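You operate a simulated robot arm through the tools that you are given. There is no shell and no other tool. Be economical: measure what you need, move in short steps, check, and stop when the job is done.

You run a simulated robot arm. Do the job below in one go: nothing can be reset, and whatever is moved stays where it is left.

Task
Brake the roll, pin the paper with both clamp bars, brake dial to 3.
Fine: the orange brake lever goes to HOLD first; the levers of the join board's upper and lower bar to HOLD; the rest stays.

The check looks at the end state, three seconds after you hand in, the way a careful person would. Anything else that was tipped, shoved, dropped, spilled or broken makes it a failure.

Robot
A 6-joint arm with a two-finger parallel gripper, fixed in place. Base frame: the origin is at the foot of the arm, x ahead of it, y to its left, z up. Units: m, degrees, N and s.
With the tool pointing down near the work surface it reaches from about 0.22 to 0.66 m from the base axis. Its first joint turns from -66.0 to 66.0 degrees. Payload 2.9 kg.
The TCP is the grasp point between the finger pads, 0.03 m short of the fingertips. In the tool frame z runs along the fingers and y along their closing line. The gripper opens to 0.11 m. The fingers are 0.02 m wide and 0.01 m thick; the gripper's body (0.048 by 0.112 m) begins 0.055 m behind the TCP.
Orientation is told as [roll, pitch, yaw] about the base's x, y, z axes, in that order, counted from this pose: with the fingers straight down and closing along the base's y, the tool's x points along the base's -x, its y along +y and its z along -z.

Tools
- The arm moves only by the tool nudge_tool. Its argument "commands" is a list of rows, each a list of 7 numbers: the opening in per cent of the stroke, from 0 (shut) to 100 (fully open), then the shift along the tool's x, y, z in units of 150 mm (1.0 is 150 mm), then the turn, a rotation vector about the tool's x, y, z in units of 60 degrees (1.0 is 60 degrees). In form: [[jaw, x, y, z, rx, ry, rz], ...]. A call has 1 to 20 rows; each row is the pose to reach, as a shift and turn from the pose commanded when the call began, along the tool's axes at that moment. A call with a number of a shift or a turn outside -1 to 1 is refused whole. Each row takes 0.2 s and may step no farther than 0.05 m and 8.6 degrees from the row before; otherwise, or with a gripper value out of range, the whole call is refused. Where a pose cannot be reached the arm comes as near as it can. A force on the tool above 90 N (or 10 N above the force at the start of the call, whichever is more), or a blocked arm, ends the call early, and 0.2 s more pass. Each finger travels about 0.108 m/s and halts on what it meets, pressing with about 41 N; the grip force reading is that of the motor and also rises with nothing between the fingers. The clock runs only during rows and for 0.2 s after the last one: add rows that repeat a pose to give the fingers time. The reply holds the time, the measured pose of the TCP, the force on the tool along the base axes, the opening and the grip force, in the units named above and with some noise, with the torque about the TCP (base axes, N m) and any sound that the robot's microphone picked up.
- Cameras (640 x 400 px; columns grow to the right, rows downward): "scene" is fixed at [0.1103, 0.4773, 1.3964]; the picture's right is [-0.24, -0.97, 0.00], its down [-0.46, 0.11, -0.88] and it looks along [0.85, -0.21, -0.47] (base axes); focal length 214 px, centre (320, 200). "wrist" rides on the gripper at [0.072, 0.017, -0.103] in the tool frame; the picture's right is [-0.23, 0.97, 0.00], its down [-0.76, -0.18, -0.62] and it looks along [-0.61, -0.14, 0.78] (tool axes); focal length 222 px, centre (320, 200). There is no depth. A picture from a camera that has moved, and an enlarged one, comes with that camera's place and axes in the base frame and with its lens.
- snapshot(camera): a new picture of that camera. It takes no simulated time.
- close_up(camera, box): a new picture of the part [left, top, right, bottom] of that camera's present view, enlarged. It takes no simulated time.
- finish_job(): hands the job in; it is judged then, once.

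Work in short steps. Places have to be worked out from the pictures, the camera data and where the tool is seen: move nearer, look again, correct. Check each grasp and each placing, and mend what went wrong. You have 120 turns and 64 pictures in all, those below and enlarged ones among them. Open the gripper and draw the arm clear of the work before you hand the job in, unless the task says otherwise; then end with one line.

The tools are called after "Request:" by a JSON object that holds its "name" and its "arguments". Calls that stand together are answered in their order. nudge_tool: Moves the arm, as the interface text tells. Its arguments: {"type":"object","properties":{"commands":{"type":"array","items":{"type":"array","items":{"type":"number"}}}},"required":["commands"]} The other tools are called the same way: snapshot (camera) takes a picture; close_up (camera, box) takes an enlarged picture of a part of a camera's view; finish_job () hands the job in.

At the start:

```text
time: 0.0
position: [0.3598, 0.1423, 1.2762]
tool_rot: [0.0, 0.0, 0.1]
contact_force: [-0.4, 0.9, -0.1]
ft_torque: [-0.02, 0.0, 0.02]
finger_gap: 0.1101
grasp_force: 0.1
```

scene: 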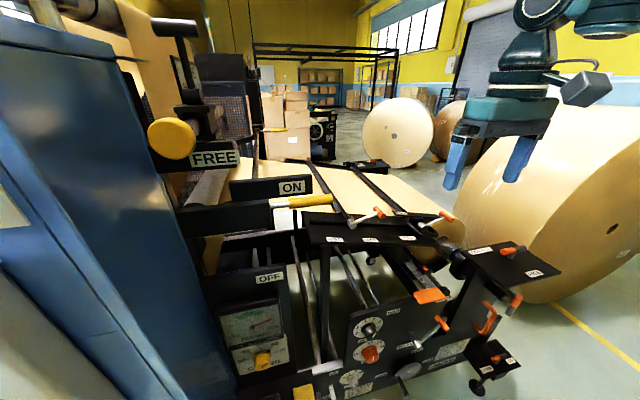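
wrist: 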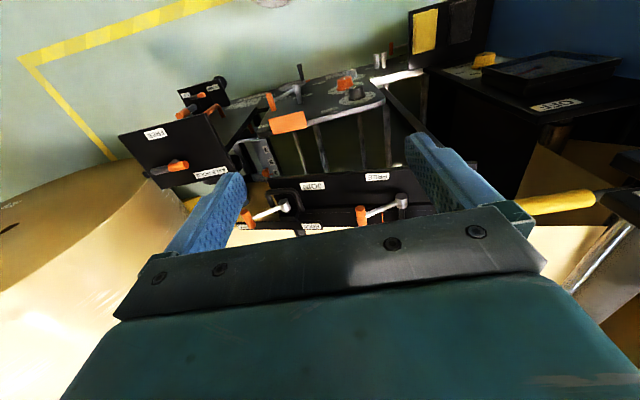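

I start by enlarging the panel areas in the scene view to read the labels.

Request:
{"name": "close_up", "arguments": {"camera": "scene", "box": [300, 190, 460, 290]}}

Request:
{"name": "close_up", "arguments": {"camera": "scene", "box": [400, 220, 576, 330]}}

Request:
{"name": "close_up", "arguments": {"camera": "scene", "box": [330, 290, 522, 400]}}

Request:
{"name": "close_up", "arguments": {"camera": "wrist", "box": [110, 60, 430, 240]}}

```text
4.00 times, centred on (380, 240) of scene
camera zoom: at [0.1103, 0.4773, 1.3964], right [-0.24, -0.97, 0.0], down [-0.46, 0.11, -0.88], along [0.85, -0.21, -0.47], focal length 858 px, centre (80, 40)
```

zoom: 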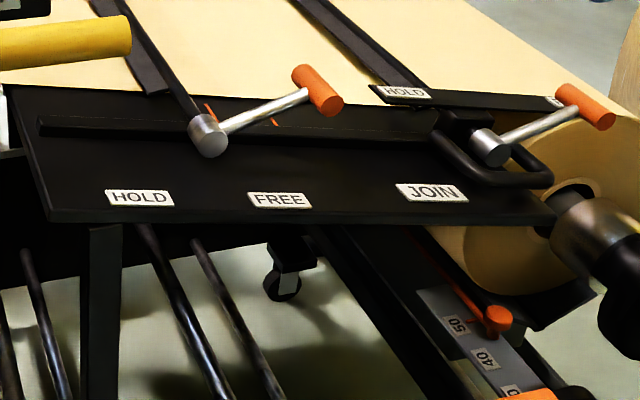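

```text
3.64 times, centred on (488, 275) of scene
camera zoom: at [0.1103, 0.4773, 1.3964], right [-0.24, -0.97, 0.0], down [-0.46, 0.11, -0.88], along [0.85, -0.21, -0.47], focal length 780 px, centre (-291, -73)
```

zoom: 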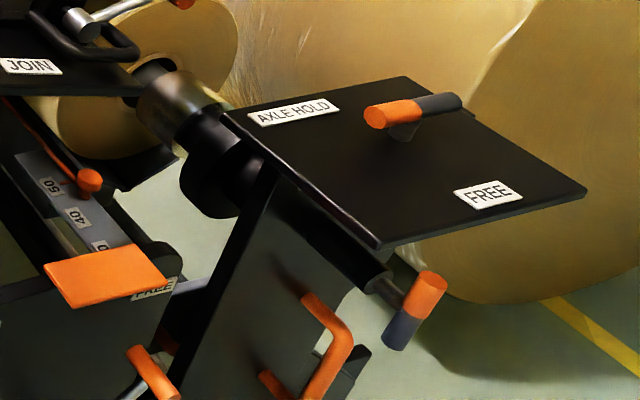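

```text
3.33 times, centred on (426, 345) of scene
camera zoom: at [0.1103, 0.4773, 1.3964], right [-0.24, -0.97, 0.0], down [-0.46, 0.11, -0.88], along [0.85, -0.21, -0.47], focal length 715 px, centre (-33, -283)
```

zoom: 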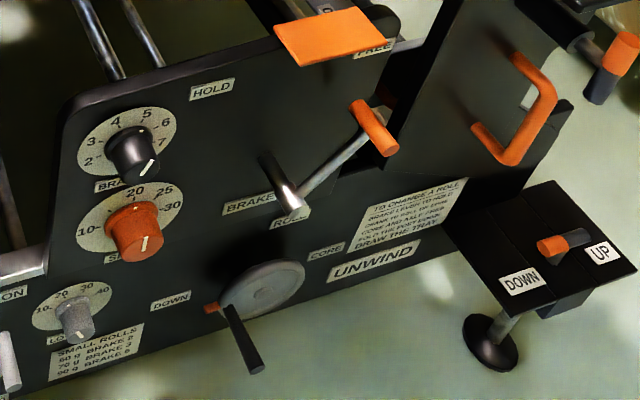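

```text
2.00 times, centred on (270, 150) of wrist
camera zoom: at [0.2861, 0.1591, 1.3797], right [0.23, 0.97, 0.0], down [0.76, -0.18, 0.62], along [0.61, -0.14, -0.78], focal length 444 px, centre (420, 300)
```

zoom: 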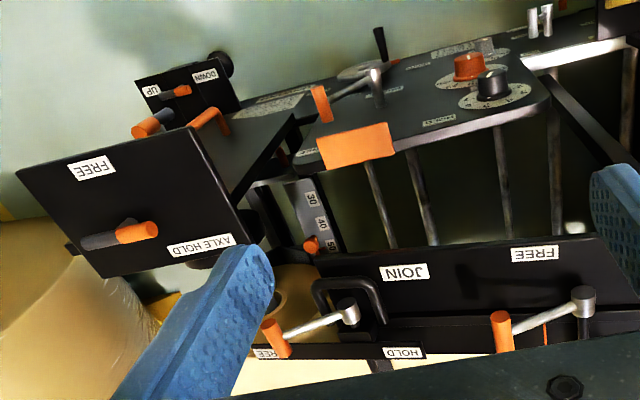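

The scene zooms are sharp, so I enlarge the two clamp levers, the brake dial and the brake lever to learn how each one turns.

Request:
{"name": "close_up", "arguments": {"camera": "scene", "box": [320, 195, 400, 245]}}

Request:
{"name": "close_up", "arguments": {"camera": "scene", "box": [385, 200, 465, 250]}}

Request:
{"name": "close_up", "arguments": {"camera": "scene", "box": [340, 310, 404, 350]}}

Request:
{"name": "close_up", "arguments": {"camera": "scene", "box": [380, 280, 476, 370]}}

```text
8.00 times, centred on (360, 220) of scene
camera zoom: at [0.1103, 0.4773, 1.3964], right [-0.24, -0.97, 0.0], down [-0.46, 0.11, -0.88], along [0.85, -0.21, -0.47], focal length 1716 px, centre (0, 40)
```

zoom: 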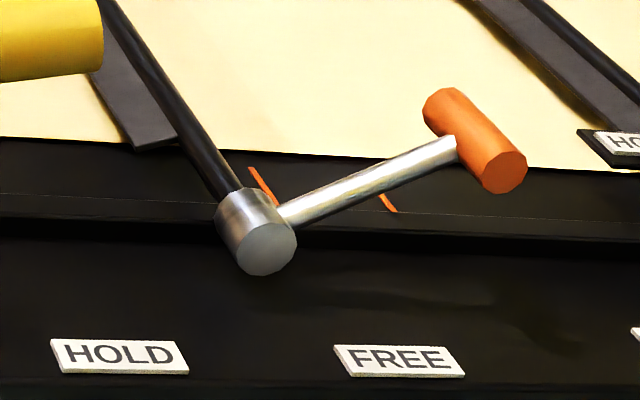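

```text
8.00 times, centred on (425, 225) of scene
camera zoom: at [0.1103, 0.4773, 1.3964], right [-0.24, -0.97, 0.0], down [-0.46, 0.11, -0.88], along [0.85, -0.21, -0.47], focal length 1716 px, centre (-520, 0)
```

zoom: 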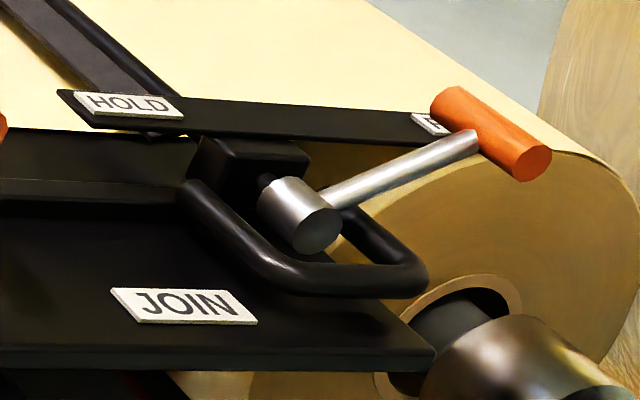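

```text
10.00 times, centred on (372, 330) of scene
camera zoom: at [0.1103, 0.4773, 1.3964], right [-0.24, -0.97, 0.0], down [-0.46, 0.11, -0.88], along [0.85, -0.21, -0.47], focal length 2145 px, centre (-200, -1100)
```

zoom: 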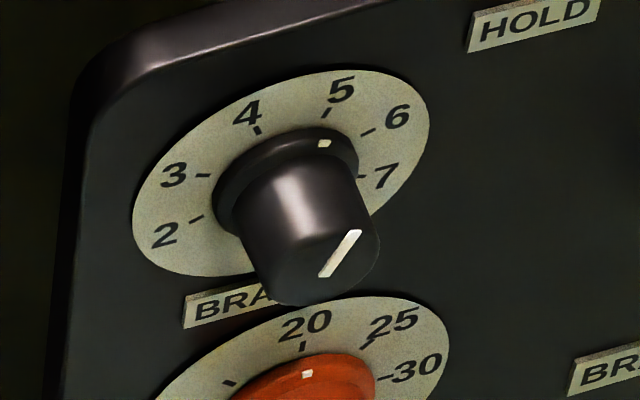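

```text
4.44 times, centred on (428, 325) of scene
camera zoom: at [0.1103, 0.4773, 1.3964], right [-0.24, -0.97, 0.0], down [-0.46, 0.11, -0.88], along [0.85, -0.21, -0.47], focal length 953 px, centre (-160, -356)
```

zoom: 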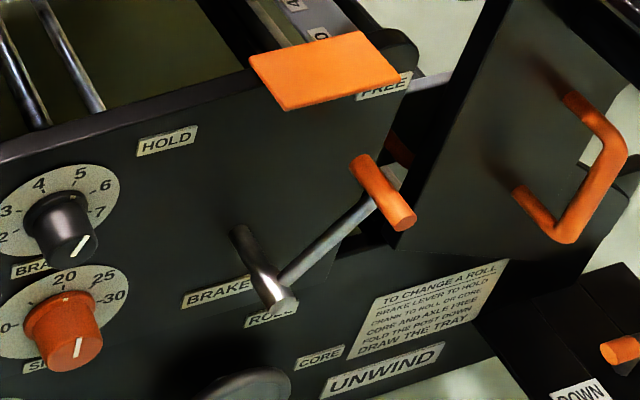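

All the levers turn about axes parallel to base x, and the fingers must come in along +x with the camera on top. I turn the tool about its own axis first (towards 180°) to see whether the arm allows that.

Request:
{"name": "nudge_tool", "arguments": {"commands": [[40, 0, 0, 0, 0, 0, 0.14], [40, 0, 0, 0, 0, 0, 0.28], [40, 0, 0, 0, 0, 0, 0.42], [40, 0, 0, 0, 0, 0, 0.56], [40, 0, 0, 0, 0, 0, 0.7], [40, 0, 0, 0, 0, 0, 0.84], [40, 0, 0, 0, 0, 0, 0.98]]}}

```text
time: 1.6
position: [0.3615, 0.142, 1.2756]
tool_rot: [0.0, 0.0, -59.0]
contact_force: [0.5, 0.3, -1.2]
ft_torque: [-0.01, 0.01, 0.01]
finger_gap: 0.0443
grasp_force: 0.1
```

That worked freely; I continue the same turn.

Request:
{"name": "nudge_tool", "arguments": {"commands": [[40, 0, 0, 0, 0, 0, 0.14], [40, 0, 0, 0, 0, 0, 0.28], [40, 0, 0, 0, 0, 0, 0.42], [40, 0, 0, 0, 0, 0, 0.56], [40, 0, 0, 0, 0, 0, 0.7], [40, 0, 0, 0, 0, 0, 0.84], [40, 0, 0, 0, 0, 0, 0.98]]}}

Request:
{"name": "nudge_tool", "arguments": {"commands": [[40, 0, 0, 0, 0, 0, 0.14], [40, 0, 0, 0, 0, 0, 0.28], [40, 0, 0, 0, 0, 0, 0.42], [40, 0, 0, 0, 0, 0, 0.56], [40, 0, 0, 0, 0, 0, 0.7], [40, 0, 0, 0, 0, 0, 0.84], [40, 0, 0, 0, 0, 0, 0.98]]}}

```text
time: 3.2
position: [0.3587, 0.1421, 1.2764]
tool_rot: [0.1, 0.0, -117.8]
contact_force: [-0.2, 0.1, -0.5]
ft_torque: [0.01, 0.01, -0.01]
finger_gap: 0.0439
grasp_force: 0.1
```

```text
time: 4.8
position: [0.3586, 0.1395, 1.2589]
tool_rot: [-0.9, 0.2, -176.4]
contact_force: [-0.1, 0.2, 0.0]
ft_torque: [-0.02, 0.02, 0.01]
finger_gap: 0.0441
grasp_force: 0.1
out of reach, approached as far as the arm can: row 5, 6, 7
```

The tool reached yaw −176° with only a small shortfall. Now I tilt the fingers up towards +x while lowering a bit.

Request:
{"name": "nudge_tool", "arguments": {"commands": [[40, -0.05, 0, 0.1, 0, 0.14, 0], [40, -0.1, 0, 0.2, 0, 0.28, 0], [40, -0.15, 0, 0.3, 0, 0.42, 0], [40, -0.2, 0, 0.4, 0, 0.56, 0], [40, -0.2, 0, 0.5, 0, 0.7, 0], [40, -0.2, 0, 0.6, 0, 0.84, 0], [40, -0.2, 0, 0.7, 0, 0.98, 0]]}}

Request:
{"name": "snapshot", "arguments": {"camera": "scene"}}

Request:
{"name": "snapshot", "arguments": {"camera": "wrist"}}

```text
time: 6.6
position: [0.3445, 0.0773, 1.2432]
tool_rot: [19.7, 53.8, -152.3]
contact_force: [-1.1, 1.3, -0.6]
ft_torque: [0.0, 0.03, -0.01]
finger_gap: 0.0439
grasp_force: 0.0
out of reach, approached as far as the arm can: row 1, 2, 3, 4, 5, 6, 7
stopped in row 7: the arm was blocked; the commanded pose is now the measured one
```

```text
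53 pictures are left
```

scene: 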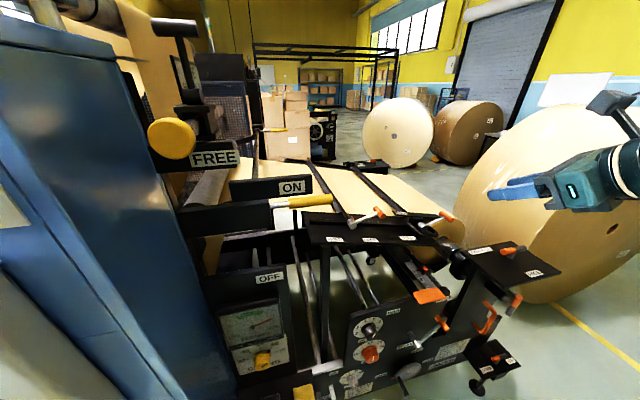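

```text
52 pictures are left
camera wrist: at [0.2993, 0.0742, 1.3621], right [0.07, -1.0, 0.01], down [-0.95, -0.07, -0.3], along [0.3, 0.01, -0.95], focal length 222 px, centre (320, 200)
```

wrist: 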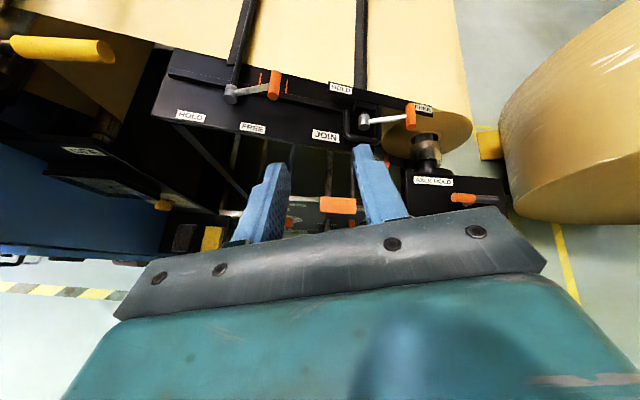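

The camera now sits on top and looks over the fingers, with tool z about 34° below horizontal. I lower 0.12 m well in front of the machine and take out the roll skew.

Request:
{"name": "nudge_tool", "arguments": {"commands": [[40, -0.165, -0.06, 0.1, -0.015, 0.015, 0.066], [40, -0.33, -0.12, 0.2, -0.03, 0.03, 0.132], [40, -0.495, -0.18, 0.3, -0.045, 0.045, 0.2], [40, -0.66, -0.235, 0.39, -0.06, 0.06, 0.265]]}}

```text
time: 7.6
position: [0.3611, -0.0184, 1.134]
tool_rot: [-0.1, 60.2, -178.8]
contact_force: [0.0, -0.1, -0.3]
ft_torque: [0.03, -0.01, 0.02]
finger_gap: 0.0442
grasp_force: 0.0
out of reach, approached as far as the arm can: row 1, 2, 3, 4
```

Orientation is clean (60° tilt), but the arm fell short in y. I go lower near y = 0 and tilt on to see where the reach opens up.

Request:
{"name": "nudge_tool", "arguments": {"commands": [[40, -0.206, 0.145, 0.12, 0, 0.06, 0], [40, -0.413, 0.29, 0.24, 0, 0.12, 0], [40, -0.62, 0.435, 0.36, 0, 0.19, 0], [40, -0.826, 0.58, 0.477, 0, 0.25, 0]]}}

```text
time: 8.6
position: [0.418, -0.1475, 1.0014]
tool_rot: [6.8, 77.3, -174.0]
contact_force: [-0.2, 1.0, -2.8]
ft_torque: [-0.06, -0.2, -0.02]
finger_gap: 0.0441
grasp_force: 0.0
out of reach, approached as far as the arm can: row 1, 2, 3, 4
```

The arm drifts off sideways, perhaps because a level tool near x = 0.33 folds the wrist too close to the base. I look at the arm before going on.

Request:
{"name": "snapshot", "arguments": {"camera": "scene"}}

Request:
{"name": "snapshot", "arguments": {"camera": "wrist"}}

```text
51 pictures are left
```

scene: 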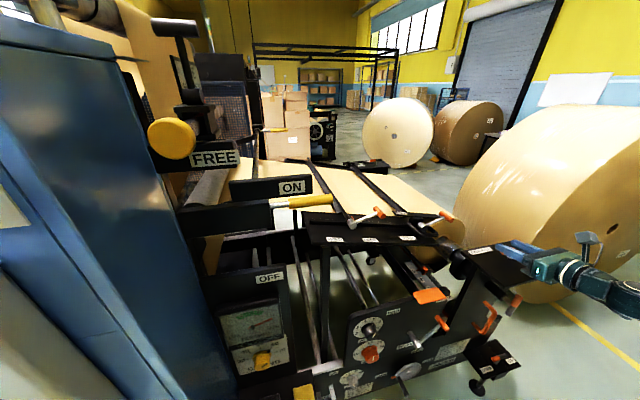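

```text
50 pictures are left
camera wrist: at [0.3309, -0.161, 1.0955], right [-0.06, -0.98, -0.2], down [-0.77, 0.17, -0.61], along [0.63, 0.12, -0.77], focal length 222 px, centre (320, 200)
```

wrist: 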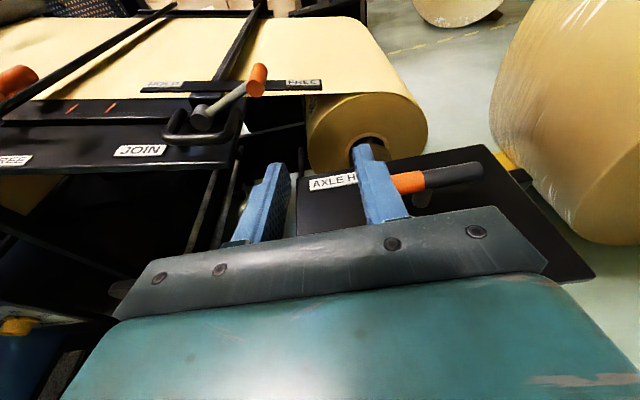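

The fingers are near the axle-hold table on the right, so I lift away from it first. Then I move to about (0.41, 0.08, 1.08) with only 50° tilt, which keeps the wrist farther from the base.

Request:
{"name": "nudge_tool", "arguments": {"commands": [[40, 0.322, 0, -0.086, 0, 0, 0], [40, 0.646, -0.133, -0.035, 0, 0, 0], [40, 0.73, -0.267, 0.15, 0, -0.14, 0], [40, 0.765, -0.4, 0.278, 0, -0.28, 0], [40, 0.78, -0.533, 0.343, 0, -0.417, 0], [40, 0.78, -0.533, 0.343, 0, -0.417, 0]]}}

```text
refused: row 2 steps farther than a row can; nothing moved
```

I shorten the steps.

Request:
{"name": "nudge_tool", "arguments": {"commands": [[40, 0.3, 0, -0.08, 0, 0, 0], [40, 0.55, -0.06, -0.06, 0, 0, 0], [40, 0.646, -0.15, 0.05, 0, -0.07, 0], [40, 0.73, -0.267, 0.15, 0, -0.14, 0], [40, 0.765, -0.4, 0.278, 0, -0.28, 0], [40, 0.78, -0.533, 0.343, 0, -0.417, 0], [40, 0.78, -0.533, 0.343, 0, -0.417, 0]]}}

```text
time: 10.2
position: [0.495, -0.0648, 1.0789]
tool_rot: [-0.1, 50.2, 179.8]
contact_force: [-0.7, 0.4, -0.1]
ft_torque: [0.02, -0.01, -0.04]
finger_gap: 0.044
grasp_force: 0.1
```

Now the pose is fully in reach at (0.495, −0.065, 1.08). I shift left to about y = 0.085 at the same height.

Request:
{"name": "nudge_tool", "arguments": {"commands": [[40, -0.05, -0.25, -0.06, 0, 0, 0], [40, -0.1, -0.5, -0.12, 0, 0, 0], [40, -0.145, -0.75, -0.175, 0, 0, 0], [40, -0.193, -1.0, -0.23, 0, 0, 0]]}}

```text
time: 11.2
position: [0.4506, -0.0383, 1.0641]
tool_rot: [0.0, 50.3, -179.7]
contact_force: [1.2, 0.4, -0.5]
ft_torque: [0.01, -0.05, 0.01]
finger_gap: 0.044
grasp_force: 0.0
out of reach, approached as far as the arm can: row 1, 2, 3, 4
```

The left limit is the last joint: with yaw −180° it runs out as the arm swings left. I lift a little and unwind the roll the other way, aiming for a side-camera attitude.

Request:
{"name": "nudge_tool", "arguments": {"commands": [[40, 0.1, 0, -0.1, 0, 0, -0.14], [40, 0.2, 0, -0.2, 0, 0, -0.28], [40, 0.3, 0, -0.3, 0, 0, -0.42], [40, 0.3, 0, -0.4, 0, 0, -0.56], [40, 0.3, 0, -0.4, 0, 0, -0.7], [40, 0.3, 0, -0.4, 0, 0, -0.84], [40, 0.3, 0, -0.4, 0, 0, -0.98]]}}

Request:
{"name": "nudge_tool", "arguments": {"commands": [[40, 0, 0, 0, 0, 0, -0.14], [40, 0, 0, 0, 0, 0, -0.28], [40, 0, 0, 0, 0, 0, -0.42], [40, 0, 0, 0, 0, 0, -0.56], [40, 0, 0, 0, 0, 0, -0.7], [40, 0, 0, 0, 0, 0, -0.84], [40, 0, 0, 0, 0, 0, -0.98]]}}

Request:
{"name": "nudge_tool", "arguments": {"commands": [[40, 0, 0, 0, 0, 0, -0.14], [40, 0, 0, 0, 0, 0, -0.28], [40, 0, 0, 0, 0, 0, -0.42], [40, 0, 0, 0, 0, 0, -0.56], [40, 0, 0, 0, 0, 0, -0.7], [40, 0, 0, 0, 0, 0, -0.84], [40, 0, 0, 0, 0, 0, -0.98]]}}

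```text
time: 12.8
position: [0.4344, -0.0396, 1.136]
tool_rot: [45.9, 23.4, -111.3]
contact_force: [0.3, 0.8, -0.5]
ft_torque: [0.01, 0.03, -0.01]
finger_gap: 0.0442
grasp_force: 0.1
```

```text
time: 14.4
position: [0.4319, -0.0384, 1.1353]
tool_rot: [46.7, -20.9, -71.5]
contact_force: [0.8, -0.6, 0.6]
ft_torque: [0.04, -0.01, -0.04]
finger_gap: 0.0442
grasp_force: 0.0
```

```text
time: 16.0
position: [0.4324, -0.0382, 1.1368]
tool_rot: [4.2, -50.1, -5.5]
contact_force: [-0.7, -0.3, 0.1]
ft_torque: [0.02, 0.01, -0.01]
finger_gap: 0.0441
grasp_force: 0.1
```

The roll unwound freely, and the camera is now below and behind the fingers, which leaves roll room both ways. I move left and down in front of the panel for a frontal look.

Request:
{"name": "nudge_tool", "arguments": {"commands": [[40, 0.18, 0.16, 0.043, 0, 0, -0.06], [40, 0.36, 0.33, 0.086, 0, 0, -0.06], [40, 0.54, 0.5, 0.13, 0, 0, -0.06], [40, 0.726, 0.667, 0.173, 0, 0, -0.06]]}}

```text
time: 17.0
position: [0.3891, 0.0686, 1.0439]
tool_rot: [0.0, -50.2, -0.2]
contact_force: [0.3, -0.7, -0.2]
ft_torque: [0.01, -0.01, 0.01]
finger_gap: 0.0442
grasp_force: 0.0
```

In reach. I keep going down and left.

Request:
{"name": "nudge_tool", "arguments": {"commands": [[40, 0.185, 0.083, 0.09, 0, 0, 0], [40, 0.37, 0.166, 0.18, 0, 0, 0], [40, 0.555, 0.25, 0.27, 0, 0, 0], [40, 0.741, 0.333, 0.36, 0, 0, 0]]}}

Request:
{"name": "snapshot", "arguments": {"camera": "wrist"}}

```text
time: 18.0
position: [0.3776, 0.1299, 0.9197]
tool_rot: [0.0, -50.1, -0.1]
contact_force: [0.3, -0.8, 0.5]
ft_torque: [0.02, -0.01, 0.04]
finger_gap: 0.0439
grasp_force: 0.0
out of reach, approached as far as the arm can: row 2, 3, 4
```

```text
49 pictures are left
camera wrist: at [0.2504, 0.1461, 0.9313], right [0.15, 0.97, 0.17], down [0.01, -0.18, 0.98], along [0.99, -0.14, -0.03], focal length 222 px, centre (320, 200)
```

wrist: 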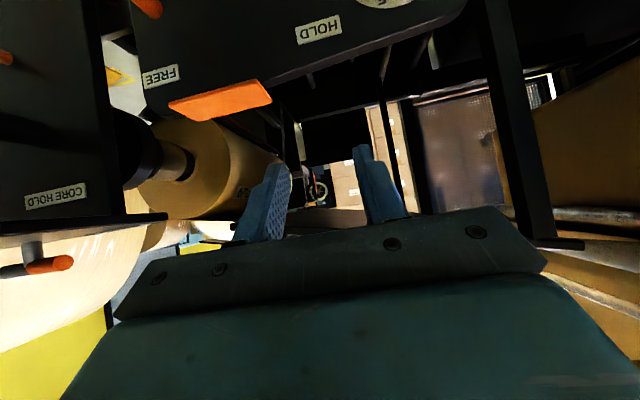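

The x limit at this attitude is about 0.378, and the brake HOLD label triangulates to (0.474, 0.145, 0.754). I move right and lower for a frontal view of the brake lever.

Request:
{"name": "nudge_tool", "arguments": {"commands": [[0, 0.05, -0.28, 0.1, 0, 0.03, 0], [0, 0.1, -0.56, 0.2, 0, 0.05, 0], [0, 0.16, -0.867, 0.327, 0, 0.083, 0]]}}

Request:
{"name": "snapshot", "arguments": {"camera": "wrist"}}

```text
refused: row 3 steps farther than a row can; nothing moved
```

```text
48 pictures are left
camera wrist: at [0.2504, 0.1461, 0.9313], right [0.15, 0.97, 0.17], down [0.01, -0.18, 0.98], along [0.99, -0.14, -0.03], focal length 222 px, centre (320, 200)
```

wrist: 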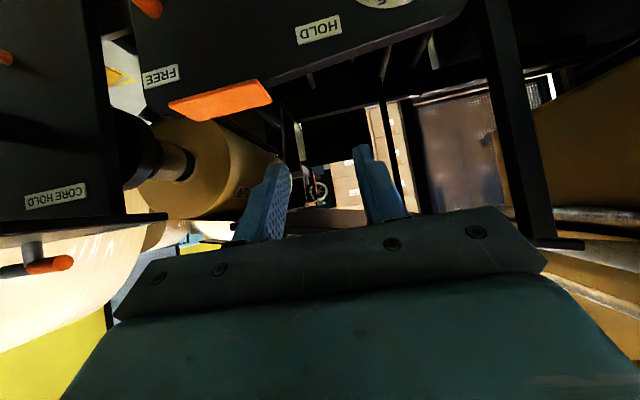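

Refused for a long step; I repeat it with smaller rows.

Request:
{"name": "nudge_tool", "arguments": {"commands": [[0, 0.04, -0.21, 0.08, 0, 0.02, 0], [0, 0.08, -0.43, 0.16, 0, 0.04, 0], [0, 0.12, -0.65, 0.245, 0, 0.06, 0], [0, 0.16, -0.867, 0.327, 0, 0.083, 0], [0, 0.16, -0.867, 0.327, 0, 0.083, 0]]}}

Request:
{"name": "snapshot", "arguments": {"camera": "wrist"}}

```text
time: 19.2
position: [0.3989, -0.0015, 0.8711]
tool_rot: [0.1, -45.2, -0.2]
contact_force: [-0.4, -1.0, -0.4]
ft_torque: [-0.02, 0.03, 0.02]
finger_gap: 0.0002
grasp_force: 37.3
out of reach, approached as far as the arm can: row 1, 2
```

```text
47 pictures are left
camera wrist: at [0.2737, 0.0151, 0.891], right [0.16, 0.97, 0.16], down [0.09, -0.18, 0.98], along [0.98, -0.14, -0.12], focal length 222 px, centre (320, 200)
```

wrist: 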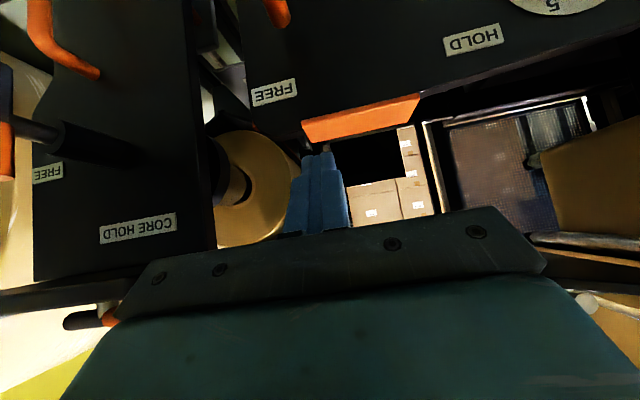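

Nothing protrudes to the right of the brake handle, which I place at x 0.406–0.446, y −0.014, z 0.712, and the CORE HOLD plate lies back at x 0.47. With the fingers shut I lower to the handle's right side, leaving a gap.

Request:
{"name": "nudge_tool", "arguments": {"commands": [[0, 0.118, -0.233, 0.118, 0, 0, 0], [0, 0.236, -0.467, 0.236, 0, 0, 0], [0, 0.36, -0.467, 0.44, 0, 0, 0], [0, 0.49, -0.467, 0.65, 0, 0, 0], [0, 0.613, -0.467, 0.858, 0, 0, 0]]}}

Request:
{"name": "close_up", "arguments": {"camera": "scene", "box": [360, 260, 520, 360]}}

Request:
{"name": "snapshot", "arguments": {"camera": "wrist"}}

```text
time: 20.4
position: [0.4258, -0.0681, 0.7136]
tool_rot: [0.1, -45.2, -0.2]
contact_force: [0.4, -0.5, 0.5]
ft_torque: [0.02, -0.01, -0.02]
finger_gap: 0.0002
grasp_force: 37.8
```

```text
4.00 times, centred on (440, 310) of scene
camera zoom: at [0.1103, 0.4773, 1.3964], right [-0.24, -0.97, 0.0], down [-0.46, 0.11, -0.88], along [0.85, -0.21, -0.47], focal length 858 px, centre (-160, -240)
```

zoom: 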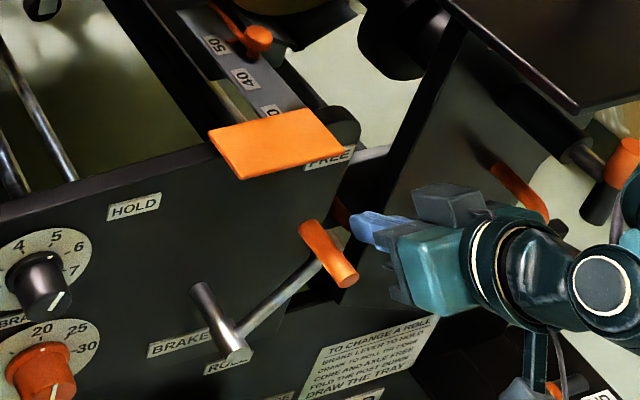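

```text
45 pictures are left
camera wrist: at [0.3005, -0.0506, 0.7353], right [0.16, 0.97, 0.16], down [0.09, -0.18, 0.98], along [0.98, -0.14, -0.12], focal length 222 px, centre (320, 200)
```

wrist: 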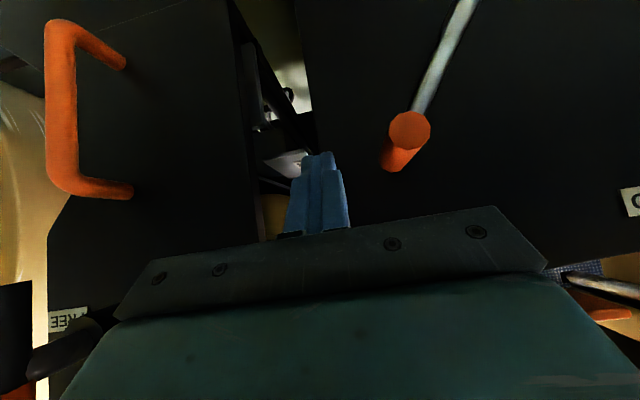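

The handle's near end now fixes at about (0.406, −0.018, 0.70), just left of the shut fingers. I push it slowly to the left along its arc, to a bit past vertical.

Request:
{"name": "nudge_tool", "arguments": {"commands": [[0, 0.019, 0.1, 0.019, 0, 0, 0], [0, 0.038, 0.2, 0.038, 0, 0, 0], [0, -0.005, 0.3, -0.005, 0, 0, 0], [0, -0.033, 0.4, -0.033, 0, 0, 0], [0, -0.057, 0.5, -0.057, 0, 0, 0], [0, -0.066, 0.6, -0.066, 0, 0, 0], [0, -0.071, 0.7, -0.071, 0, 0, 0], [0, -0.061, 0.8, -0.061, 0, 0, 0]]}}

Request:
{"name": "close_up", "arguments": {"camera": "scene", "box": [360, 260, 520, 360]}}

```text
time: 22.2
position: [0.4271, 0.0483, 0.7289]
tool_rot: [0.1, -45.2, -0.2]
contact_force: [0.2, -0.5, -0.3]
ft_torque: [0.0, 0.03, 0.03]
finger_gap: 0.0001
grasp_force: 37.5
```

```text
4.00 times, centred on (440, 310) of scene
camera zoom: at [0.1103, 0.4773, 1.3964], right [-0.24, -0.97, 0.0], down [-0.46, 0.11, -0.88], along [0.85, -0.21, -0.47], focal length 858 px, centre (-160, -240)
```

zoom: 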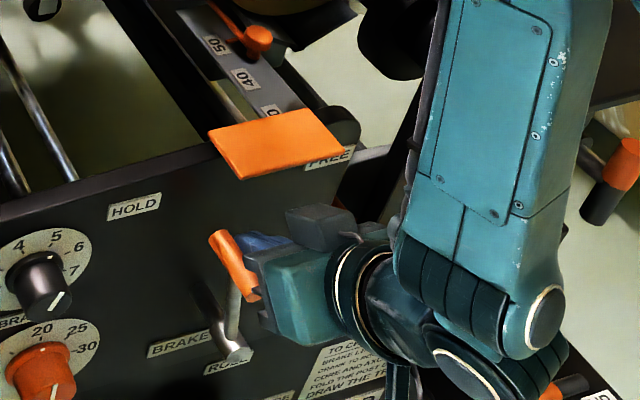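

The lever follows, now just past vertical with almost no resistance. I push on toward HOLD in small steps and watch the force.

Request:
{"name": "nudge_tool", "arguments": {"commands": [[0, 0.024, 0.1, 0.024, 0, 0, 0], [0, 0.052, 0.2, 0.052, 0, 0, 0], [0, 0.09, 0.28, 0.09, 0, 0, 0], [0, 0.113, 0.35, 0.113, 0, 0, 0]]}}

Request:
{"name": "close_up", "arguments": {"camera": "scene", "box": [340, 270, 500, 370]}}

Request:
{"name": "snapshot", "arguments": {"camera": "wrist"}}

```text
time: 23.2
position: [0.4265, 0.0974, 0.7051]
tool_rot: [-1.0, -45.2, 0.2]
contact_force: [-2.3, -39.4, 23.2]
ft_torque: [-0.1, 0.05, 0.19]
finger_gap: 0.0
grasp_force: 37.3
```

```text
4.00 times, centred on (420, 320) of scene
camera zoom: at [0.11, 0.4764, 1.3967], right [-0.24, -0.97, 0.0], down [-0.46, 0.12, -0.88], along [0.85, -0.21, -0.47], focal length 858 px, centre (-80, -280)
```

zoom: 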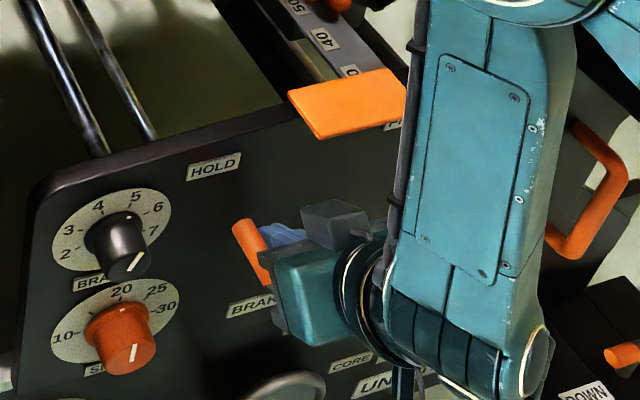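

```text
42 pictures are left
camera wrist: at [0.3009, 0.1143, 0.7264], right [0.17, 0.97, 0.15], down [0.09, -0.17, 0.98], along [0.98, -0.15, -0.12], focal length 222 px, centre (320, 200)
```

wrist: 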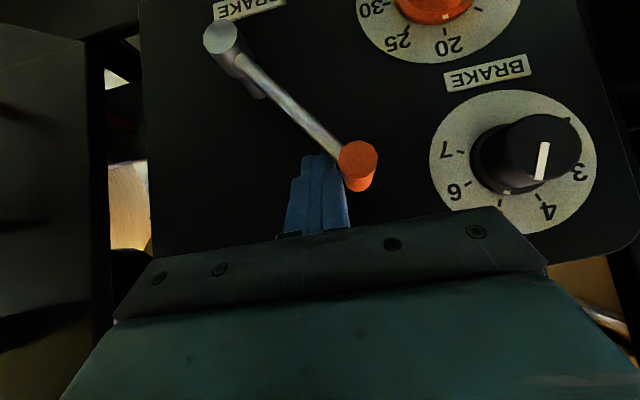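

Force of 39 N against the push shows the lever is at its HOLD stop. I back the fingers off and look from a spot in front of the dial.

Request:
{"name": "nudge_tool", "arguments": {"commands": [[0, 0, -0.1, 0, 0, 0, 0], [0, 0, -0.25, 0, 0, 0, 0], [0, 0, -0.25, -0.3, 0, 0, 0], [0, 0, -0.25, -0.6, 0, 0, 0], [0, 0, -0.1, -0.8, 0, 0, 0], [40, 0, 0.15, -0.9, 0, 0, 0], [40, 0, 0.4, -0.9, 0, 0, 0], [40, 0, 0.65, -0.9, 0, 0, 0]]}}

Request:
{"name": "snapshot", "arguments": {"camera": "wrist"}}

Request:
{"name": "close_up", "arguments": {"camera": "scene", "box": [340, 270, 500, 370]}}

```text
time: 25.0
position: [0.3316, 0.1998, 0.8024]
tool_rot: [0.0, -45.2, -0.2]
contact_force: [0.2, -0.2, 0.1]
ft_torque: [0.02, -0.04, -0.01]
finger_gap: 0.0439
grasp_force: 0.0
out of reach, approached as far as the arm can: row 5, 6
```

```text
41 pictures are left
camera wrist: at [0.2061, 0.2166, 0.8233], right [0.16, 0.97, 0.16], down [0.09, -0.18, 0.98], along [0.98, -0.14, -0.12], focal length 222 px, centre (320, 200)
```

wrist: 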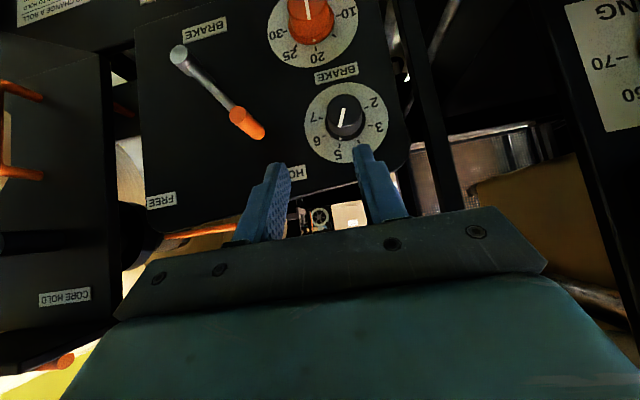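

```text
4.00 times, centred on (420, 320) of scene
camera zoom: at [0.1103, 0.4773, 1.3964], right [-0.24, -0.97, 0.0], down [-0.46, 0.11, -0.88], along [0.85, -0.21, -0.47], focal length 858 px, centre (-80, -280)
```

zoom: 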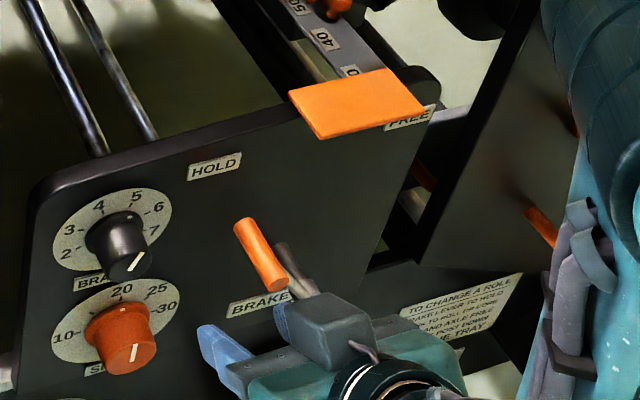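

The brake lever stays pointing at HOLD. I enlarge the dial from here to locate it and read it.

Request:
{"name": "close_up", "arguments": {"camera": "wrist", "box": [290, 60, 418, 180]}}

```text
3.33 times, centred on (354, 120) of wrist
camera zoom: at [0.2061, 0.2166, 0.8233], right [0.16, 0.97, 0.16], down [0.09, -0.18, 0.98], along [0.98, -0.14, -0.12], focal length 740 px, centre (207, 467)
```

zoom: 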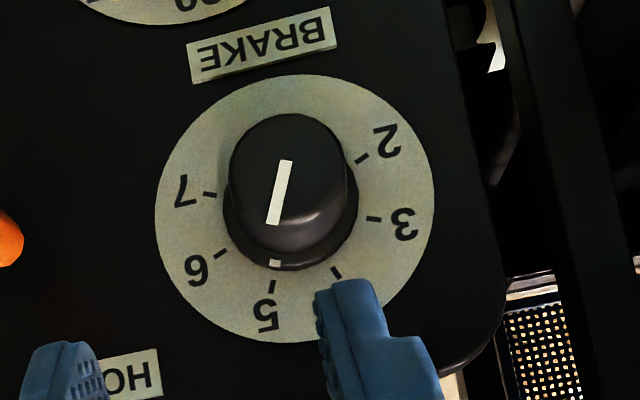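

The dial reads 5 now (line and dot agree), the steps are about 45°, and the knob axis is near y 0.226, z 0.704, with its cap at x 0.441. I level the tool out in front of the knob.

Request:
{"name": "nudge_tool", "arguments": {"commands": [[52, 0.016, 0.03, 0.08, 0, -0.125, 0], [52, 0.03, 0.06, 0.16, 0, -0.25, 0], [52, 0.05, 0.09, 0.24, 0, -0.375, 0], [52, 0.06, 0.12, 0.32, 0, -0.5, 0], [52, 0.08, 0.15, 0.4, 0, -0.625, 0], [52, 0.094, 0.175, 0.47, 0, -0.75, 0]]}}

Request:
{"name": "snapshot", "arguments": {"camera": "wrist"}}

Request:
{"name": "close_up", "arguments": {"camera": "scene", "box": [300, 260, 460, 360]}}

```text
time: 26.4
position: [0.3896, 0.2527, 0.7571]
tool_rot: [-0.8, -76.4, -0.4]
contact_force: [0.4, -0.7, 0.1]
ft_torque: [0.0, 0.0, 0.01]
finger_gap: 0.0572
grasp_force: 0.0
out of reach, approached as far as the arm can: row 3, 4, 5, 6
```

```text
38 pictures are left
camera wrist: at [0.272, 0.2713, 0.7093], right [0.07, 0.97, 0.22], down [-0.43, -0.17, 0.89], along [0.9, -0.16, 0.41], focal length 222 px, centre (320, 200)
```

wrist: 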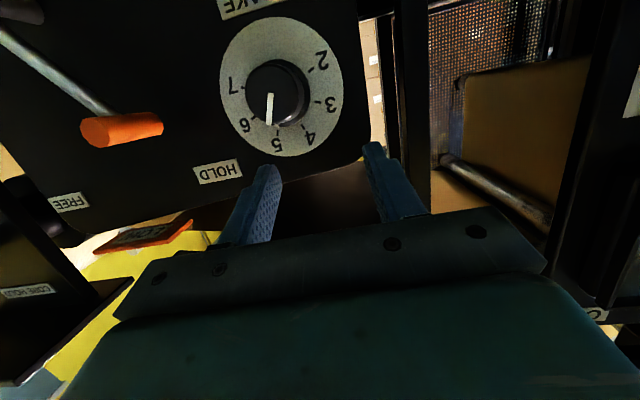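

```text
4.00 times, centred on (380, 310) of scene
camera zoom: at [0.1103, 0.4773, 1.3964], right [-0.24, -0.97, 0.0], down [-0.46, 0.11, -0.88], along [0.85, -0.21, -0.47], focal length 858 px, centre (80, -240)
```

zoom: 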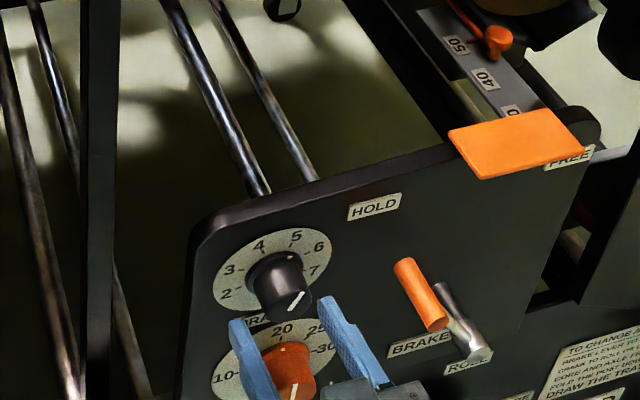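

The arm gave tilt 76° at (0.390, 0.253, 0.757). I test the reach closer to the knob, aiming for (0.40, 0.226, 0.715) at the same tilt, still short of the cap.

Request:
{"name": "nudge_tool", "arguments": {"commands": [[52, 0.13, -0.09, 0.065, 0, 0, 0], [52, 0.257, -0.18, 0.13, 0, 0, 0], [52, 0.257, -0.18, 0.13, 0, 0, 0]]}}

```text
time: 27.2
position: [0.4031, 0.2372, 0.711]
tool_rot: [-1.3, -75.9, -0.2]
contact_force: [0.2, -0.8, 0.2]
ft_torque: [0.02, 0.01, 0.01]
finger_gap: 0.0572
grasp_force: 0.0
out of reach, approached as far as the arm can: row 1, 2, 3
```

Reach holds at 76° tilt, which is good enough for the knob. I look once more to align the fingers with the knob axis.

Request:
{"name": "snapshot", "arguments": {"camera": "wrist"}}

Request:
{"name": "close_up", "arguments": {"camera": "scene", "box": [330, 290, 410, 340]}}

```text
36 pictures are left
camera wrist: at [0.2856, 0.2569, 0.6658], right [0.08, 0.97, 0.21], down [-0.42, -0.16, 0.89], along [0.9, -0.16, 0.4], focal length 222 px, centre (320, 200)
```

wrist: 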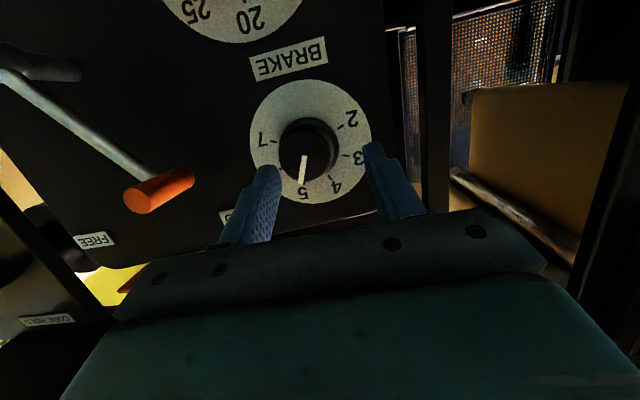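

```text
8.00 times, centred on (370, 315) of scene
camera zoom: at [0.1103, 0.4773, 1.3964], right [-0.24, -0.97, 0.0], down [-0.46, 0.11, -0.88], along [0.85, -0.21, -0.47], focal length 1716 px, centre (-80, -720)
```

zoom: 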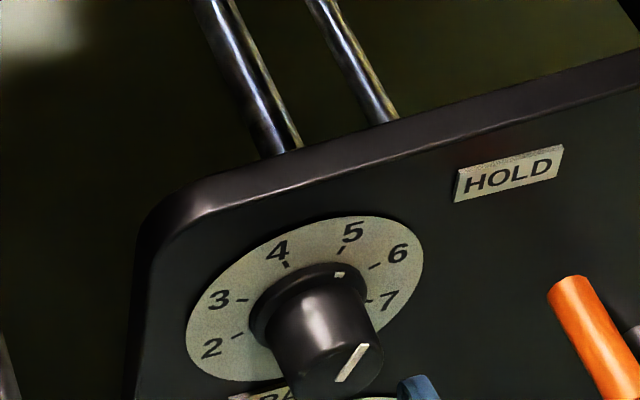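

The wrist view puts the knob axis at y ≈ 0.2275, z ≈ 0.699. I align sideways and then slide the open fingers over the knob.

Request:
{"name": "nudge_tool", "arguments": {"commands": [[52, 0, -0.065, 0, 0, 0, 0], [52, 0, -0.065, 0.06, 0, 0, 0], [52, 0, -0.065, 0.12, 0, 0, 0], [52, 0, -0.065, 0.186, 0, 0, 0]]}}

Request:
{"name": "close_up", "arguments": {"camera": "wrist", "box": [220, 60, 420, 240]}}

Request:
{"name": "close_up", "arguments": {"camera": "scene", "box": [330, 290, 426, 350]}}

```text
time: 28.2
position: [0.4318, 0.2298, 0.7065]
tool_rot: [-1.2, -76.3, 0.0]
contact_force: [-0.1, -0.2, -0.7]
ft_torque: [-0.01, 0.0, -0.01]
finger_gap: 0.0571
grasp_force: 0.0
out of reach, approached as far as the arm can: row 1, 2
```

```text
2.22 times, centred on (320, 150) of wrist
camera zoom: at [0.3126, 0.2481, 0.6592], right [0.07, 0.97, 0.22], down [-0.43, -0.16, 0.89], along [0.9, -0.16, 0.41], focal length 494 px, centre (320, 311)
```

zoom: 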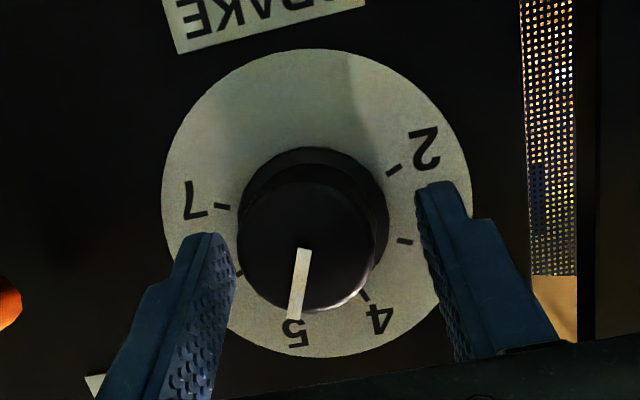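

```text
6.67 times, centred on (378, 320) of scene
camera zoom: at [0.1103, 0.4773, 1.3964], right [-0.24, -0.97, 0.0], down [-0.46, 0.11, -0.88], along [0.85, -0.21, -0.47], focal length 1430 px, centre (-67, -600)
```

zoom: 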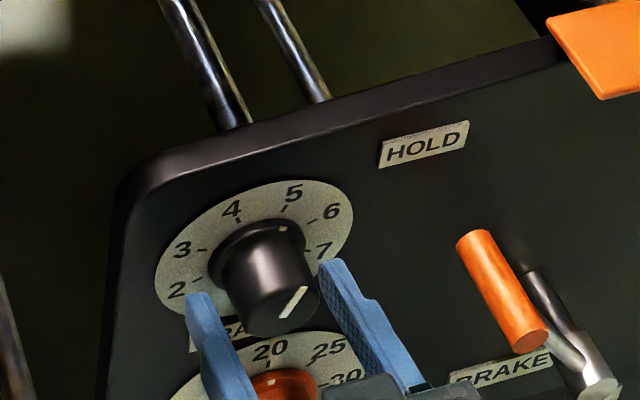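

Both fingertips straddle the knob about 19 mm deep. I close on it.

Request:
{"name": "nudge_tool", "arguments": {"commands": [[30, 0, 0, 0, 0, 0, 0], [20, 0, 0, 0, 0, 0, 0], [20, 0, 0, 0, 0, 0, 0]]}}

```text
time: 29.0
position: [0.4316, 0.2251, 0.7051]
tool_rot: [-1.8, -76.2, 0.0]
contact_force: [8.3, -28.1, -1.0]
ft_torque: [-0.13, -0.18, -0.14]
finger_gap: 0.0404
grasp_force: 45.5
```

Gripped (gap 0.040), but 28 N sideways shows the knob centre lies about 5 mm further right. I shift the tool to relieve it.

Request:
{"name": "nudge_tool", "arguments": {"commands": [[20, 0, -0.02, 0, 0, 0, 0], [20, 0, -0.035, 0, 0, 0, 0]]}}

```text
time: 29.6
position: [0.4309, 0.2259, 0.706]
tool_rot: [-0.9, -76.0, -0.6]
contact_force: [-2.7, -10.5, -2.6]
ft_torque: [-0.04, -0.36, -0.82]
finger_gap: 0.0404
grasp_force: 45.0
```

Side force is mostly relieved. I turn the knob counter-clockwise about the base x axis, first about 34°, and check.

Request:
{"name": "nudge_tool", "arguments": {"commands": [[20, 0.003, -0.008, 0, 0.034, 0, -0.136], [20, 0.006, -0.002, 0, 0.068, 0, -0.272], [20, 0.008, 0.004, 0, 0.102, 0, -0.407], [20, 0.011, 0.01, 0, 0.136, 0, -0.543]]}}

Request:
{"name": "close_up", "arguments": {"camera": "scene", "box": [330, 290, 426, 350]}}

```text
time: 30.6
position: [0.4304, 0.2285, 0.705]
tool_rot: [-70.4, -54.0, 65.5]
contact_force: [21.2, 24.3, -18.1]
ft_torque: [0.15, 0.5, 0.53]
finger_gap: 0.04
grasp_force: 45.1
```

```text
6.67 times, centred on (378, 320) of scene
camera zoom: at [0.1109, 0.4779, 1.3961], right [-0.24, -0.97, 0.0], down [-0.46, 0.11, -0.88], along [0.85, -0.21, -0.47], focal length 1430 px, centre (-67, -600)
```

zoom: 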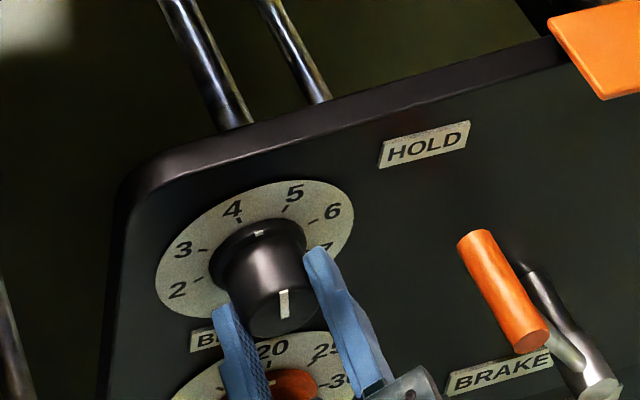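

The knob follows: its dot is now a bit above 4. I continue about 34° while shifting a few mm to relieve the side load.

Request:
{"name": "nudge_tool", "arguments": {"commands": [[20, 0, 0.02, 0.015, 0.034, 0, -0.136], [20, 0, 0.033, 0.02, 0.068, 0, -0.272], [20, 0, 0.033, 0.02, 0.102, 0, -0.407], [20, 0, 0.033, 0.02, 0.136, 0, -0.543]]}}

Request:
{"name": "close_up", "arguments": {"camera": "scene", "box": [330, 290, 426, 350]}}

```text
time: 31.6
position: [0.4378, 0.2303, 0.7017]
tool_rot: [-83.7, -24.0, 71.6]
contact_force: [-30.0, -4.9, 13.6]
ft_torque: [-0.06, -0.42, 0.19]
finger_gap: 0.0417
grasp_force: 45.0
out of reach, approached as far as the arm can: row 3, 4
stopped in row 4: the force on the tool passed its limit (the readings are from after the stop); the commanded pose is now the measured one
```

```text
6.67 times, centred on (378, 320) of scene
camera zoom: at [0.1096, 0.4771, 1.3965], right [-0.24, -0.97, 0.0], down [-0.46, 0.12, -0.88], along [0.85, -0.21, -0.47], focal length 1430 px, centre (-67, -600)
```

zoom: 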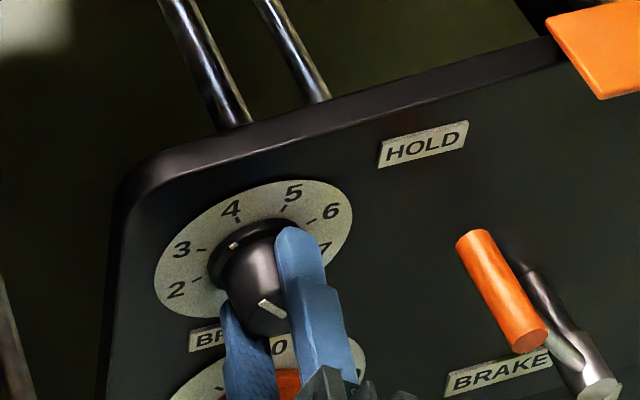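

The dial is now between 4 and 3 (about 3.6), and the arm hit a force limit. I open, back off and roll back for a second grip.

Request:
{"name": "nudge_tool", "arguments": {"commands": [[50, 0, 0, 0, 0, 0, 0], [50, 0, 0, 0, 0, 0, 0], [50, 0.03, 0, -0.13, 0, 0, 0], [50, 0.065, -0.006, -0.255, 0, 0, 0]]}}

Request:
{"name": "nudge_tool", "arguments": {"commands": [[50, 0, 0, 0, -0.033, 0, 0.131], [50, 0, 0, 0, -0.066, 0, 0.262], [50, 0, 0, 0, -0.099, 0, 0.393], [50, 0, 0, 0, -0.132, 0, 0.524], [50, 0, 0, 0, -0.165, 0, 0.655], [50, 0, 0, 0, -0.198, 0, 0.786], [50, 0, 0, 0, -0.231, 0, 0.917]]}}

Request:
{"name": "close_up", "arguments": {"camera": "wrist", "box": [220, 60, 420, 240]}}

```text
time: 32.6
position: [0.4051, 0.2417, 0.6987]
tool_rot: [-81.9, -24.3, 70.6]
contact_force: [-0.1, 0.7, -0.4]
ft_torque: [0.02, 0.03, -0.02]
finger_gap: 0.0549
grasp_force: 0.2
out of reach, approached as far as the arm can: row 3, 4
```

```text
time: 34.2
position: [0.405, 0.2406, 0.6981]
tool_rot: [-29.9, -73.8, 26.0]
contact_force: [-0.3, 0.1, 0.5]
ft_torque: [0.01, 0.04, 0.0]
finger_gap: 0.055
grasp_force: 0.0
```

```text
2.22 times, centred on (320, 150) of wrist
camera zoom: at [0.2874, 0.2564, 0.6512], right [0.11, 0.99, 0.08], down [-0.42, -0.03, 0.91], along [0.9, -0.13, 0.41], focal length 494 px, centre (320, 311)
```

zoom: 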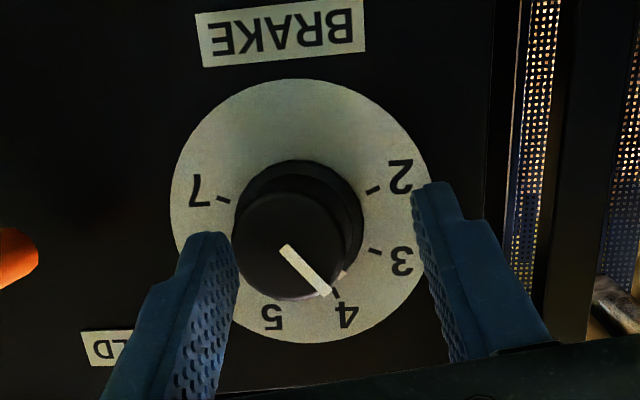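

The line now reads about 3.5, so roughly 23° remain. I centre on the knob again (y ≈ 0.225), slide on and grip.

Request:
{"name": "nudge_tool", "arguments": {"commands": [[50, -0.069, -0.099, 0, 0, 0, 0], [50, -0.069, -0.099, 0.08, 0, 0, 0], [50, -0.069, -0.099, 0.166, 0, 0, 0], [50, -0.069, -0.099, 0.166, 0, 0, 0]]}}

Request:
{"name": "nudge_tool", "arguments": {"commands": [[30, 0, 0, 0, 0, 0, 0], [20, 0, 0, 0, 0, 0, 0], [20, 0, 0, 0, 0, 0, 0]]}}

```text
time: 35.2
position: [0.4325, 0.226, 0.7053]
tool_rot: [-30.2, -73.7, 26.4]
contact_force: [-0.9, -0.3, -0.2]
ft_torque: [-0.01, -0.03, 0.01]
finger_gap: 0.055
grasp_force: 0.1
```

```text
time: 36.0
position: [0.4319, 0.2266, 0.706]
tool_rot: [-30.0, -73.8, 26.3]
contact_force: [7.0, 9.8, -5.0]
ft_torque: [0.05, 0.09, 0.44]
finger_gap: 0.0404
grasp_force: 44.9
```

Well centred, low side force. I turn about 22° more and check.

Request:
{"name": "nudge_tool", "arguments": {"commands": [[20, 0, 0, 0, 0.03, -0.006, -0.12], [20, 0, 0, 0, 0.06, -0.012, -0.24], [20, 0, 0, 0, 0.092, -0.018, -0.355]]}}

Request:
{"name": "close_up", "arguments": {"camera": "wrist", "box": [220, 60, 420, 240]}}

```text
time: 36.8
position: [0.4314, 0.229, 0.7044]
tool_rot: [-68.5, -57.5, 62.4]
contact_force: [6.7, 28.7, -16.9]
ft_torque: [0.19, 0.9, 0.33]
finger_gap: 0.0405
grasp_force: 45.3
```

```text
2.22 times, centred on (320, 150) of wrist
camera zoom: at [0.313, 0.2248, 0.655], right [0.09, 0.95, -0.3], down [-0.42, 0.31, 0.85], along [0.9, 0.04, 0.43], focal length 494 px, centre (320, 311)
```

zoom: 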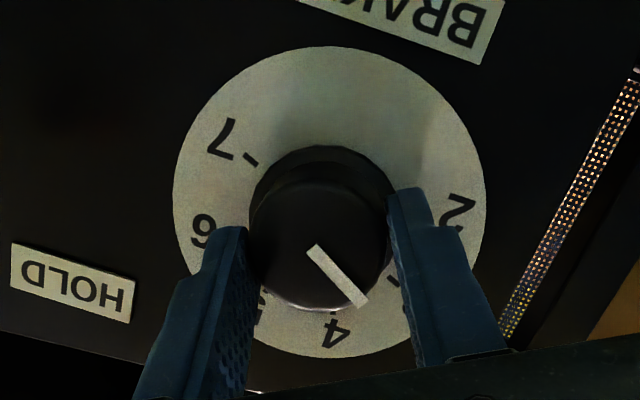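

The line now points where 3 should be (midway between labels 4 and 2). I release, back off and verify.

Request:
{"name": "nudge_tool", "arguments": {"commands": [[50, 0, 0.01, 0, 0, 0, 0], [50, 0, 0.01, 0, 0, 0, 0], [50, 0.03, 0.01, -0.13, 0, 0, 0], [50, 0.06, 0.03, -0.255, 0, 0, 0]]}}

Request:
{"name": "close_up", "arguments": {"camera": "wrist", "box": [220, 60, 420, 240]}}

Request:
{"name": "close_up", "arguments": {"camera": "scene", "box": [330, 290, 426, 350]}}

```text
time: 37.8
position: [0.3932, 0.2328, 0.7048]
tool_rot: [-68.9, -57.5, 62.3]
contact_force: [0.7, -0.2, 0.9]
ft_torque: [0.01, 0.02, -0.02]
finger_gap: 0.0549
grasp_force: 0.0
```

```text
2.22 times, centred on (320, 150) of wrist
camera zoom: at [0.2749, 0.2287, 0.6547], right [0.1, 0.95, -0.3], down [-0.42, 0.31, 0.85], along [0.9, 0.04, 0.43], focal length 494 px, centre (320, 311)
```

zoom: 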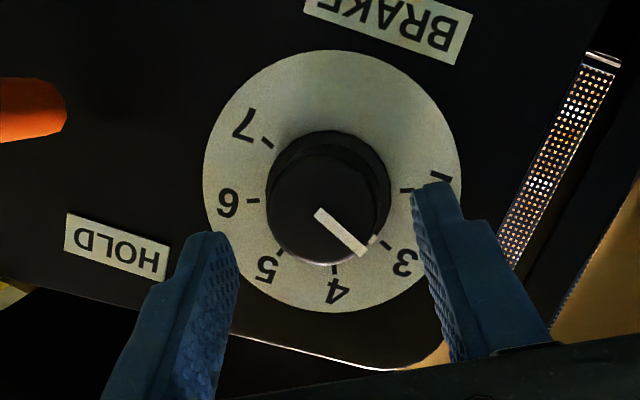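

```text
6.67 times, centred on (378, 320) of scene
camera zoom: at [0.1103, 0.4773, 1.3964], right [-0.24, -0.97, 0.0], down [-0.46, 0.11, -0.88], along [0.85, -0.21, -0.47], focal length 1430 px, centre (-67, -600)
```

zoom: 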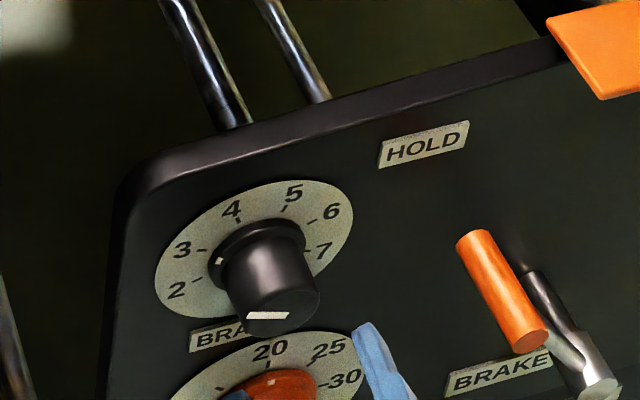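

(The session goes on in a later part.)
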